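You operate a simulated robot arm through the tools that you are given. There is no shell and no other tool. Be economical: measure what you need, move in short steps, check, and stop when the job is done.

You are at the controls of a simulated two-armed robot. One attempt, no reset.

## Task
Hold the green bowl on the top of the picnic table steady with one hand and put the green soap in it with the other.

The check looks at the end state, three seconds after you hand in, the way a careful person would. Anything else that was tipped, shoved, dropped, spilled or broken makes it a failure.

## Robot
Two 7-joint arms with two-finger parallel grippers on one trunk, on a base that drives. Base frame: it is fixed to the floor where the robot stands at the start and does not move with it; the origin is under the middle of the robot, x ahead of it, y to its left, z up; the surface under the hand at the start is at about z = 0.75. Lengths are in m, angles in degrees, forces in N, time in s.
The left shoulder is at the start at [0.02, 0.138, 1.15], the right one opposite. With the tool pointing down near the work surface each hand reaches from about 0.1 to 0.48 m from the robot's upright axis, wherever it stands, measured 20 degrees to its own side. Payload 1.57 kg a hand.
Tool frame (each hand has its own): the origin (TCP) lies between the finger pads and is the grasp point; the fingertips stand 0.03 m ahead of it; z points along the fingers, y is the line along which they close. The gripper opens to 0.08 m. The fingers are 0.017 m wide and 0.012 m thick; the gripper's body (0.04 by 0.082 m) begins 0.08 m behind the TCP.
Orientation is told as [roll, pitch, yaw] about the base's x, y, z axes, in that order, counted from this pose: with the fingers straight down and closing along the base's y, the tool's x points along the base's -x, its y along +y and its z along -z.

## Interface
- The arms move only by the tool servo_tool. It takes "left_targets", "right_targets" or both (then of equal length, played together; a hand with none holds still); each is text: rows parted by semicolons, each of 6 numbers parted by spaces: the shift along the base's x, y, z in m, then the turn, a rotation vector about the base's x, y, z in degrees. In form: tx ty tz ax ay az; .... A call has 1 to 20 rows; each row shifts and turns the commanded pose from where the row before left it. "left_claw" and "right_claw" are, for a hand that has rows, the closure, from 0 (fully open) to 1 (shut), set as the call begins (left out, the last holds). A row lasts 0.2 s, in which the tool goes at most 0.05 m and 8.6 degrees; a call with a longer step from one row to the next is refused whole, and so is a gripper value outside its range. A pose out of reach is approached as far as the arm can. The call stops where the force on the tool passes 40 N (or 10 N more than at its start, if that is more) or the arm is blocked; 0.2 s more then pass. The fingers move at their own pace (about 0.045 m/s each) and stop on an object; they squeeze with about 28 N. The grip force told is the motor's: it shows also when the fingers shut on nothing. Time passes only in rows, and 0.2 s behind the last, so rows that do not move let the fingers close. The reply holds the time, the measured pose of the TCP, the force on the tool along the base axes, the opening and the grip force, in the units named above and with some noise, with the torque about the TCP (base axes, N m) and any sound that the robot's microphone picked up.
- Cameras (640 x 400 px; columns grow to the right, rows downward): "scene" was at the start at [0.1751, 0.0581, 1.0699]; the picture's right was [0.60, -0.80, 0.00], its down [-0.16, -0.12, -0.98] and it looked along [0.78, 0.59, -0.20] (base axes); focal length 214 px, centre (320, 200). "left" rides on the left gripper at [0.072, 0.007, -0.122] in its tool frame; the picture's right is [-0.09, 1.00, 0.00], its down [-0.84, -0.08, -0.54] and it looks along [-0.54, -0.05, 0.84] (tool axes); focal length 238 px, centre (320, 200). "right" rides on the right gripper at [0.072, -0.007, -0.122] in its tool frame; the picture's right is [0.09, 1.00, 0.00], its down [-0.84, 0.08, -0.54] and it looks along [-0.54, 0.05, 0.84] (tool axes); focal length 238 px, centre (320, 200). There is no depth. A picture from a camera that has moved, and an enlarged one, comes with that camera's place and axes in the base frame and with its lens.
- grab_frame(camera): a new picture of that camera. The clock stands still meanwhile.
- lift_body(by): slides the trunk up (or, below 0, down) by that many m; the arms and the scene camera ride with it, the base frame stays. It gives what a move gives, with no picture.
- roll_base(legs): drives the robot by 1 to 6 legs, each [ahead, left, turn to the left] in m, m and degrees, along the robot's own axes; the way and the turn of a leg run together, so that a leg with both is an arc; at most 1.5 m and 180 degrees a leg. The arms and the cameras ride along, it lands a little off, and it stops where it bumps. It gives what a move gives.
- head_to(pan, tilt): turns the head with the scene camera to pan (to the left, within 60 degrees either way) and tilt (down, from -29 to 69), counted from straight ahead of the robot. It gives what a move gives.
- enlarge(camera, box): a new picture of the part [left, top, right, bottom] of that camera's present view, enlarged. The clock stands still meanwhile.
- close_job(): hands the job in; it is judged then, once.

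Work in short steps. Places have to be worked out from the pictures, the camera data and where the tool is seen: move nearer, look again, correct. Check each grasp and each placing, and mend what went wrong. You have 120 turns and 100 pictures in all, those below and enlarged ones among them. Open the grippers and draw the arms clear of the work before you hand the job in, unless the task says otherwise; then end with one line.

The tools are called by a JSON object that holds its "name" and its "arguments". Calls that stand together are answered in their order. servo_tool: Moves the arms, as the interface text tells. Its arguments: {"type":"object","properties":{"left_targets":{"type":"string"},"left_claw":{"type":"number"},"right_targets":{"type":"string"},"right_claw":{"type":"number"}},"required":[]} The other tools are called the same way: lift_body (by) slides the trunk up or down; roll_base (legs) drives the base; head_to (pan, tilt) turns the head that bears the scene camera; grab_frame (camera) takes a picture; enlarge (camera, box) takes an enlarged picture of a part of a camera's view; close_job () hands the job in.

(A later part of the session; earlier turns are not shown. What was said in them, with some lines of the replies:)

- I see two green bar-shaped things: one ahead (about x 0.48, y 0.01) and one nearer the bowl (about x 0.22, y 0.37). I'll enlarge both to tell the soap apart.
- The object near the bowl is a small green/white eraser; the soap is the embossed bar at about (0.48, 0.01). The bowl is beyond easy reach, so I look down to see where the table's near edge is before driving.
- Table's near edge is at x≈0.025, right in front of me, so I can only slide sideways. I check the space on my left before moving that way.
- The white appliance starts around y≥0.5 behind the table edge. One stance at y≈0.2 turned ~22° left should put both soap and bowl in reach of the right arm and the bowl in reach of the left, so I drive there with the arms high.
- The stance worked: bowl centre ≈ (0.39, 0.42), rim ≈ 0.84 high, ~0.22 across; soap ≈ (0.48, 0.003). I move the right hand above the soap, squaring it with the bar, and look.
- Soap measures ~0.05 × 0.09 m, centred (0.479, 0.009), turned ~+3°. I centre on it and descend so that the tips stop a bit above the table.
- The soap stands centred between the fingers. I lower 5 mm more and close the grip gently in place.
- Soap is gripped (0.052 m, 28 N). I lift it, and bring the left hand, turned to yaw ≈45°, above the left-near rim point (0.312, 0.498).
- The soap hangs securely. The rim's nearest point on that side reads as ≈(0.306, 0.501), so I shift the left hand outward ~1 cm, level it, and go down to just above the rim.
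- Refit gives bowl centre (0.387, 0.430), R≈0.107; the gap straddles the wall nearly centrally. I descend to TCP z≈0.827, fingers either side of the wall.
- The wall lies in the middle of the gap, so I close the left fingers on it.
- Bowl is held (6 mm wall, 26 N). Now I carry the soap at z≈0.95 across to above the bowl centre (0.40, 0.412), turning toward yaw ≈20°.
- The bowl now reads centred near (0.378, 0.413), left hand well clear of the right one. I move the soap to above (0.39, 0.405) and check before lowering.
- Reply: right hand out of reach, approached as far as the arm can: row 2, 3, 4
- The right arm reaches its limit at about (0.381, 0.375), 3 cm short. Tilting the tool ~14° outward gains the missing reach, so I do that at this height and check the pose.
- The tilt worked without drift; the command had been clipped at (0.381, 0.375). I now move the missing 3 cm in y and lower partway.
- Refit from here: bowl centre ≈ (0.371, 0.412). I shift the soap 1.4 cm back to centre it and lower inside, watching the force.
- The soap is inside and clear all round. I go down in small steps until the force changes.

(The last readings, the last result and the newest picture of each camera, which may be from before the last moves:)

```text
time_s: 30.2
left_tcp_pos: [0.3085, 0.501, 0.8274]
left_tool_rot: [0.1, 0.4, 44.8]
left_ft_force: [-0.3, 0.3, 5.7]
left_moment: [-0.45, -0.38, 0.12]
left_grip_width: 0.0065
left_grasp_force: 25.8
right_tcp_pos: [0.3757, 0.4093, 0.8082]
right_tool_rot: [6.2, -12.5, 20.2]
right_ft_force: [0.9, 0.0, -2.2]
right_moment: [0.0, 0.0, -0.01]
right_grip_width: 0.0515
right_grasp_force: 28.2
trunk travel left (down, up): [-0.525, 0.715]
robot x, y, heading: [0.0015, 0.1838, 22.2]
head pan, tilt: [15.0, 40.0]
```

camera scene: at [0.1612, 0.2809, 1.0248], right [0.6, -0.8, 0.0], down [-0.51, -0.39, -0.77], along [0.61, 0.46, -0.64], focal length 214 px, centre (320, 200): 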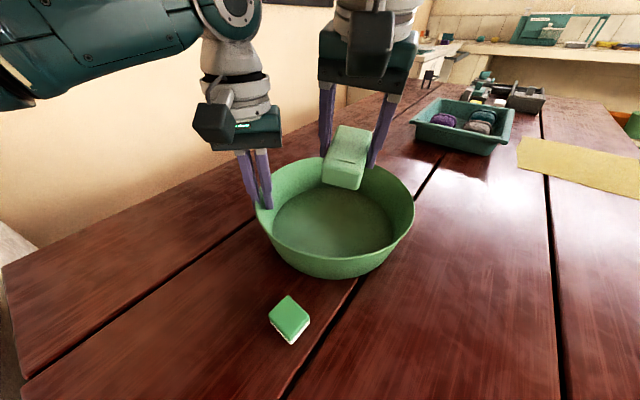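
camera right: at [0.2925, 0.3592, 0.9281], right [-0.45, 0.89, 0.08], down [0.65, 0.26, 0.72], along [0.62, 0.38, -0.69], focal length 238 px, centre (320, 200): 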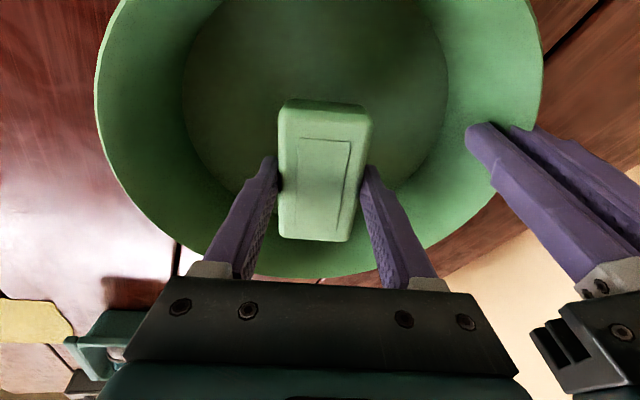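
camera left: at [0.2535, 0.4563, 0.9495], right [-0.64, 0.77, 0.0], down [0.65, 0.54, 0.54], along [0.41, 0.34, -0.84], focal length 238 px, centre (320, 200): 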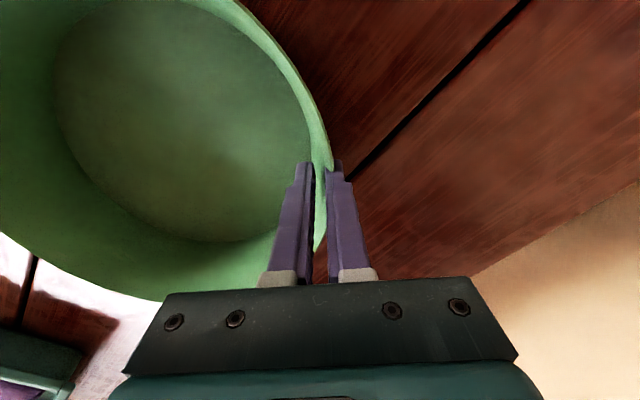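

No contact yet at 0.808; a few more millimetres.

{"name": "servo_tool", "arguments": {"right_targets": "0 0 -0.003 0 0 0;0 0 -0.002 0 0 0;0 0 0 0 0 0", "right_claw": 1}}

{"name": "enlarge", "arguments": {"camera": "scene", "box": [240, 130, 420, 280]}}

```text
time_s: 31.0
left_tcp_pos: [0.3074, 0.4996, 0.8271]
left_tool_rot: [0.1, 0.3, 44.6]
left_ft_force: [-2.0, -0.7, 3.6]
left_moment: [-0.37, -0.56, -0.17]
left_grip_width: 0.0065
left_grasp_force: 26.7
right_tcp_pos: [0.3766, 0.4104, 0.804]
right_tool_rot: [6.2, -12.7, 20.2]
right_ft_force: [1.0, 1.1, 6.4]
right_moment: [-0.21, 0.22, -0.02]
right_grip_width: 0.0511
right_grasp_force: 28.1
trunk travel left (down, up): [-0.525, 0.715]
robot x, y, heading: [-0.0004, 0.1906, 22.2]
head pan, tilt: [15.0, 40.0]
```

```text
2.67 times, centred on (330, 205) of scene
camera zoom: at [0.1615, 0.2811, 1.0249], right [0.6, -0.8, 0.0], down [-0.51, -0.39, -0.77], along [0.61, 0.46, -0.64], focal length 572 px, centre (293, 187)
```

zoom: 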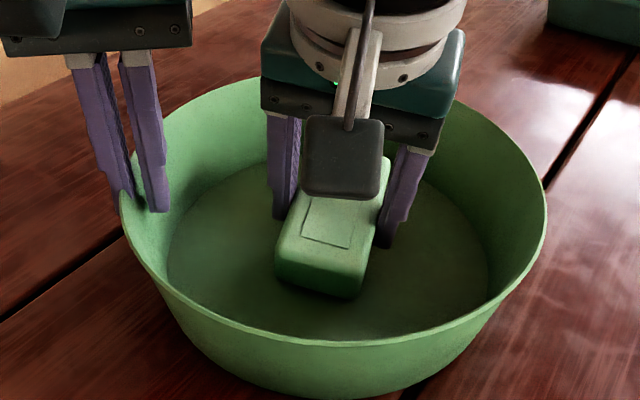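

The soap's lower edge rests on the bowl floor (≈8 N). I open the right fingers moderately to release it.

{"name": "servo_tool", "arguments": {"right_targets": "0 0 0 0 0 0;0 0 0 0 0 0;0 0 0 0 0 0", "right_claw": 0.1}}

{"name": "enlarge", "arguments": {"camera": "scene", "box": [240, 130, 420, 280]}}

{"name": "grab_frame", "arguments": {"camera": "right"}}

```text
time_s: 31.8
left_tcp_pos: [0.3078, 0.5007, 0.828]
left_tool_rot: [0.0, 0.3, 44.7]
left_ft_force: [-1.1, 0.8, 5.6]
left_moment: [-0.47, -0.4, -0.24]
left_grip_width: 0.0064
left_grasp_force: 26.0
right_tcp_pos: [0.3769, 0.4095, 0.8047]
right_tool_rot: [6.1, -12.4, 20.3]
right_ft_force: [0.2, 0.6, 0.1]
right_moment: [0.03, 0.0, 0.02]
right_grip_width: 0.0721
right_grasp_force: 0.1
trunk travel left (down, up): [-0.525, 0.715]
robot x, y, heading: [-0.0013, 0.1878, 21.9]
head pan, tilt: [15.0, 40.0]
```

```text
2.67 times, centred on (330, 205) of scene
camera zoom: at [0.1613, 0.2809, 1.0248], right [0.6, -0.8, 0.0], down [-0.51, -0.39, -0.77], along [0.61, 0.46, -0.64], focal length 572 px, centre (293, 187)
```

zoom: 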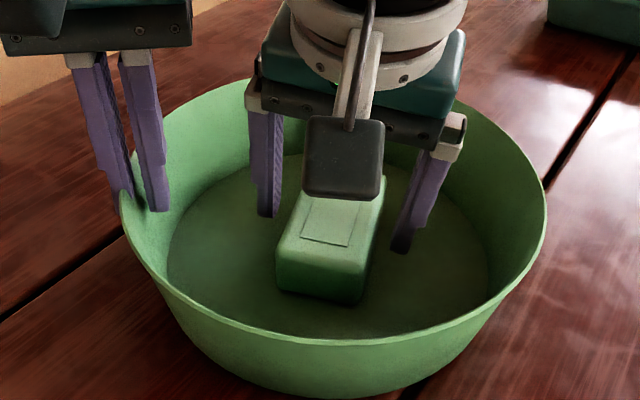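

```text
60 pictures are left
camera right: at [0.2926, 0.3585, 0.9057], right [-0.45, 0.89, 0.08], down [0.65, 0.26, 0.72], along [0.62, 0.37, -0.69], focal length 238 px, centre (320, 200)
```

right: 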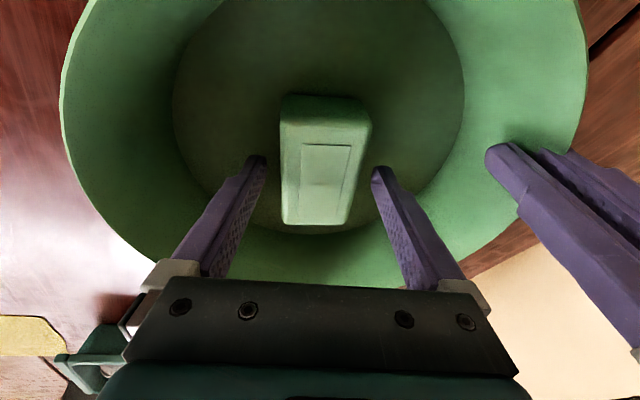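

The soap has settled flat inside. I withdraw the right hand up along its own tilted axis, then away to the right.

{"name": "servo_tool", "arguments": {"right_targets": "-0.0034 -0.0035 0.02 0 0 0;-0.0034 -0.0035 0.02 0 0 0;-0.0034 -0.0035 0.02 0 0 0;-0.0034 -0.0035 0.02 0 0 0;-0.0034 -0.0035 0.02 0 0 0;-0.0034 -0.0035 0.02 0 0 0;-0.0034 -0.0035 0.02 0 0 0;0 -0.03 0.01 0 0 0;0 -0.03 0 0 0 0;0 -0.04 0 0 0 0;0 -0.04 0 0 0 0;0 -0.04 0 0 0 0", "right_claw": 0.1}}

{"name": "grab_frame", "arguments": {"camera": "scene"}}

{"name": "grab_frame", "arguments": {"camera": "left"}}

```text
time_s: 34.4
left_tcp_pos: [0.308, 0.5018, 0.827]
left_tool_rot: [0.1, 0.3, 44.8]
left_ft_force: [-0.3, -0.8, 4.5]
left_moment: [-0.34, -0.51, 0.17]
left_grip_width: 0.0062
left_grasp_force: 26.1
right_tcp_pos: [0.3532, 0.2045, 0.9548]
right_tool_rot: [6.1, -12.5, 20.3]
right_ft_force: [0.3, -0.3, -0.4]
right_moment: [-0.01, 0.02, -0.02]
right_grip_width: 0.0721
right_grasp_force: 0.0
trunk travel left (down, up): [-0.525, 0.715]
robot x, y, heading: [-0.0002, 0.1923, 22.3]
head pan, tilt: [15.0, 40.0]
```

```text
59 pictures are left
camera scene: at [0.1613, 0.2809, 1.0248], right [0.6, -0.8, 0.0], down [-0.51, -0.39, -0.77], along [0.61, 0.46, -0.64], focal length 214 px, centre (320, 200)
```

scene: 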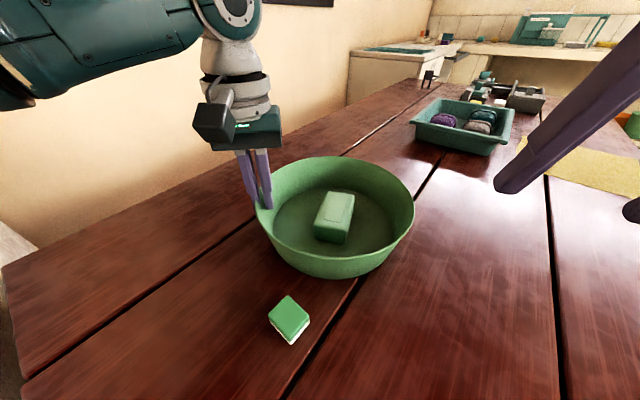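

```text
58 pictures are left
camera left: at [0.2538, 0.4561, 0.9496], right [-0.64, 0.77, 0.0], down [0.65, 0.54, 0.54], along [0.41, 0.34, -0.84], focal length 238 px, centre (320, 200)
```

left: 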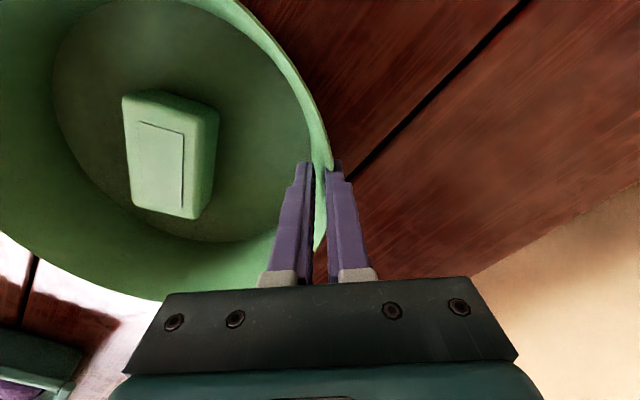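

The soap lies flat in the bowl and nothing else has moved. I open the left hand halfway, then lift it straight up.

{"name": "servo_tool", "arguments": {"left_targets": "0 0 0 0 0 0;0 0 0 0 0 0;0 0 0 0 0 0;0 0 0 0 0 0", "left_claw": 0.45}}

{"name": "grab_frame", "arguments": {"camera": "left"}}

```text
time_s: 35.4
left_tcp_pos: [0.3071, 0.4998, 0.8269]
left_tool_rot: [0.1, 0.5, 44.7]
left_ft_force: [0.3, 0.1, 0.1]
left_moment: [0.02, -0.04, 0.04]
left_grip_width: 0.0441
left_grasp_force: 0.0
right_tcp_pos: [0.3536, 0.2047, 0.9536]
right_tool_rot: [6.1, -12.6, 20.2]
right_ft_force: [0.3, 0.0, 0.6]
right_moment: [0.0, 0.01, -0.03]
right_grip_width: 0.0721
right_grasp_force: 0.1
trunk travel left (down, up): [-0.525, 0.715]
robot x, y, heading: [0.0029, 0.1864, 22.0]
head pan, tilt: [15.0, 40.0]
```

```text
57 pictures are left
camera left: at [0.2536, 0.456, 0.9494], right [-0.64, 0.77, 0.0], down [0.65, 0.54, 0.54], along [0.41, 0.34, -0.84], focal length 238 px, centre (320, 200)
```

left: 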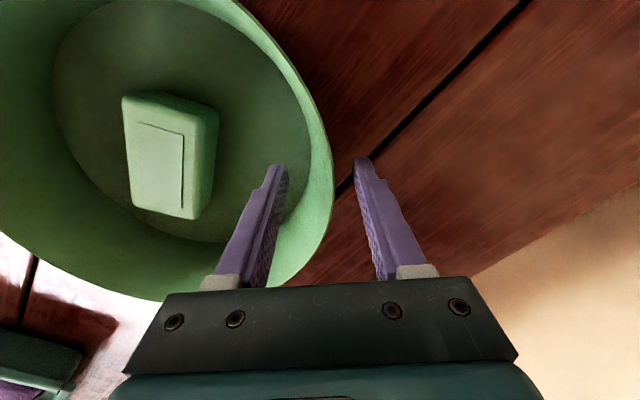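

Fingers are free on both sides of the wall. I lift the left hand straight up and back a bit, then take a last look.

{"name": "servo_tool", "arguments": {"left_targets": "0 0 0.02 0 0 0;0 0 0.025 0 0 0;0 0 0.025 0 0 0;0 0 0.03 0 0 0;0 0 0.03 0 0 0;0 0 0.03 0 0 0;-0.03 0.01 0 0 0 0;-0.03 0.01 0 0 0 0;-0.03 0.01 0 0 0 0", "left_claw": 0.45}}

{"name": "grab_frame", "arguments": {"camera": "scene"}}

```text
time_s: 37.4
left_tcp_pos: [0.2165, 0.5301, 0.9864]
left_tool_rot: [0.1, 0.5, 44.6]
left_ft_force: [0.8, 0.7, -0.2]
left_moment: [-0.02, 0.04, 0.01]
left_grip_width: 0.0439
left_grasp_force: 0.1
right_tcp_pos: [0.3519, 0.2055, 0.9536]
right_tool_rot: [6.1, -12.5, 20.4]
right_ft_force: [0.0, 0.4, -0.8]
right_moment: [-0.01, 0.01, 0.01]
right_grip_width: 0.0716
right_grasp_force: 0.0
trunk travel left (down, up): [-0.525, 0.715]
robot x, y, heading: [0.0002, 0.1917, 22.1]
head pan, tilt: [15.0, 40.0]
```

```text
56 pictures are left
camera scene: at [0.1608, 0.2809, 1.0247], right [0.6, -0.8, 0.0], down [-0.51, -0.39, -0.77], along [0.61, 0.46, -0.64], focal length 214 px, centre (320, 200)
```

scene: 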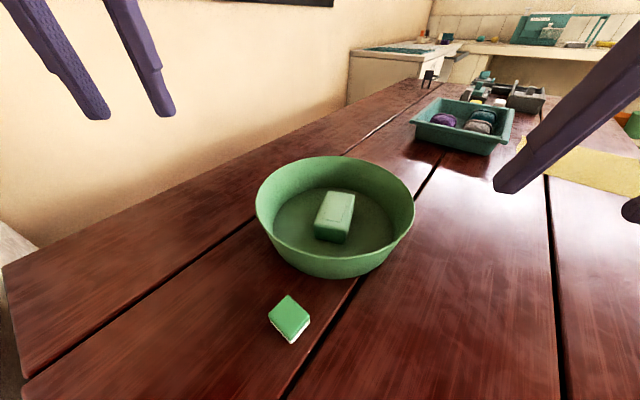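

The bowl stands upright with the soap in it, the eraser and tray are untouched, and both hands are clear. I open both grippers fully.

{"name": "servo_tool", "arguments": {"left_targets": "0 0 0 0 0 0;0 0 0 0 0 0;0 0 0 0 0 0", "right_targets": "0 0 0 0 0 0;0 0 0 0 0 0;0 0 0 0 0 0", "left_claw": 0, "right_claw": 0}}

{"name": "close_job", "arguments": {}}

```text
time_s: 38.2
left_tcp_pos: [0.2169, 0.5324, 0.9875]
left_tool_rot: [0.0, 0.4, 44.7]
left_ft_force: [1.0, -0.3, 0.1]
left_moment: [-0.01, -0.02, 0.03]
left_grip_width: 0.0803
left_grasp_force: 0.0
right_tcp_pos: [0.3519, 0.206, 0.9538]
right_tool_rot: [6.1, -12.6, 20.3]
right_ft_force: [-0.4, 0.3, -0.3]
right_moment: [0.0, -0.01, 0.0]
right_grip_width: 0.0801
right_grasp_force: 0.2
trunk travel left (down, up): [-0.525, 0.715]
robot x, y, heading: [-0.0043, 0.1913, 22.2]
head pan, tilt: [15.0, 40.0]
```

```text
The job is handed in.
```

The green soap is lying flat in the green bowl: the left hand held the bowl while the right put the soap in, both hands are now open and clear, and nothing else was disturbed (the bowl itself moved about 2 cm at most).
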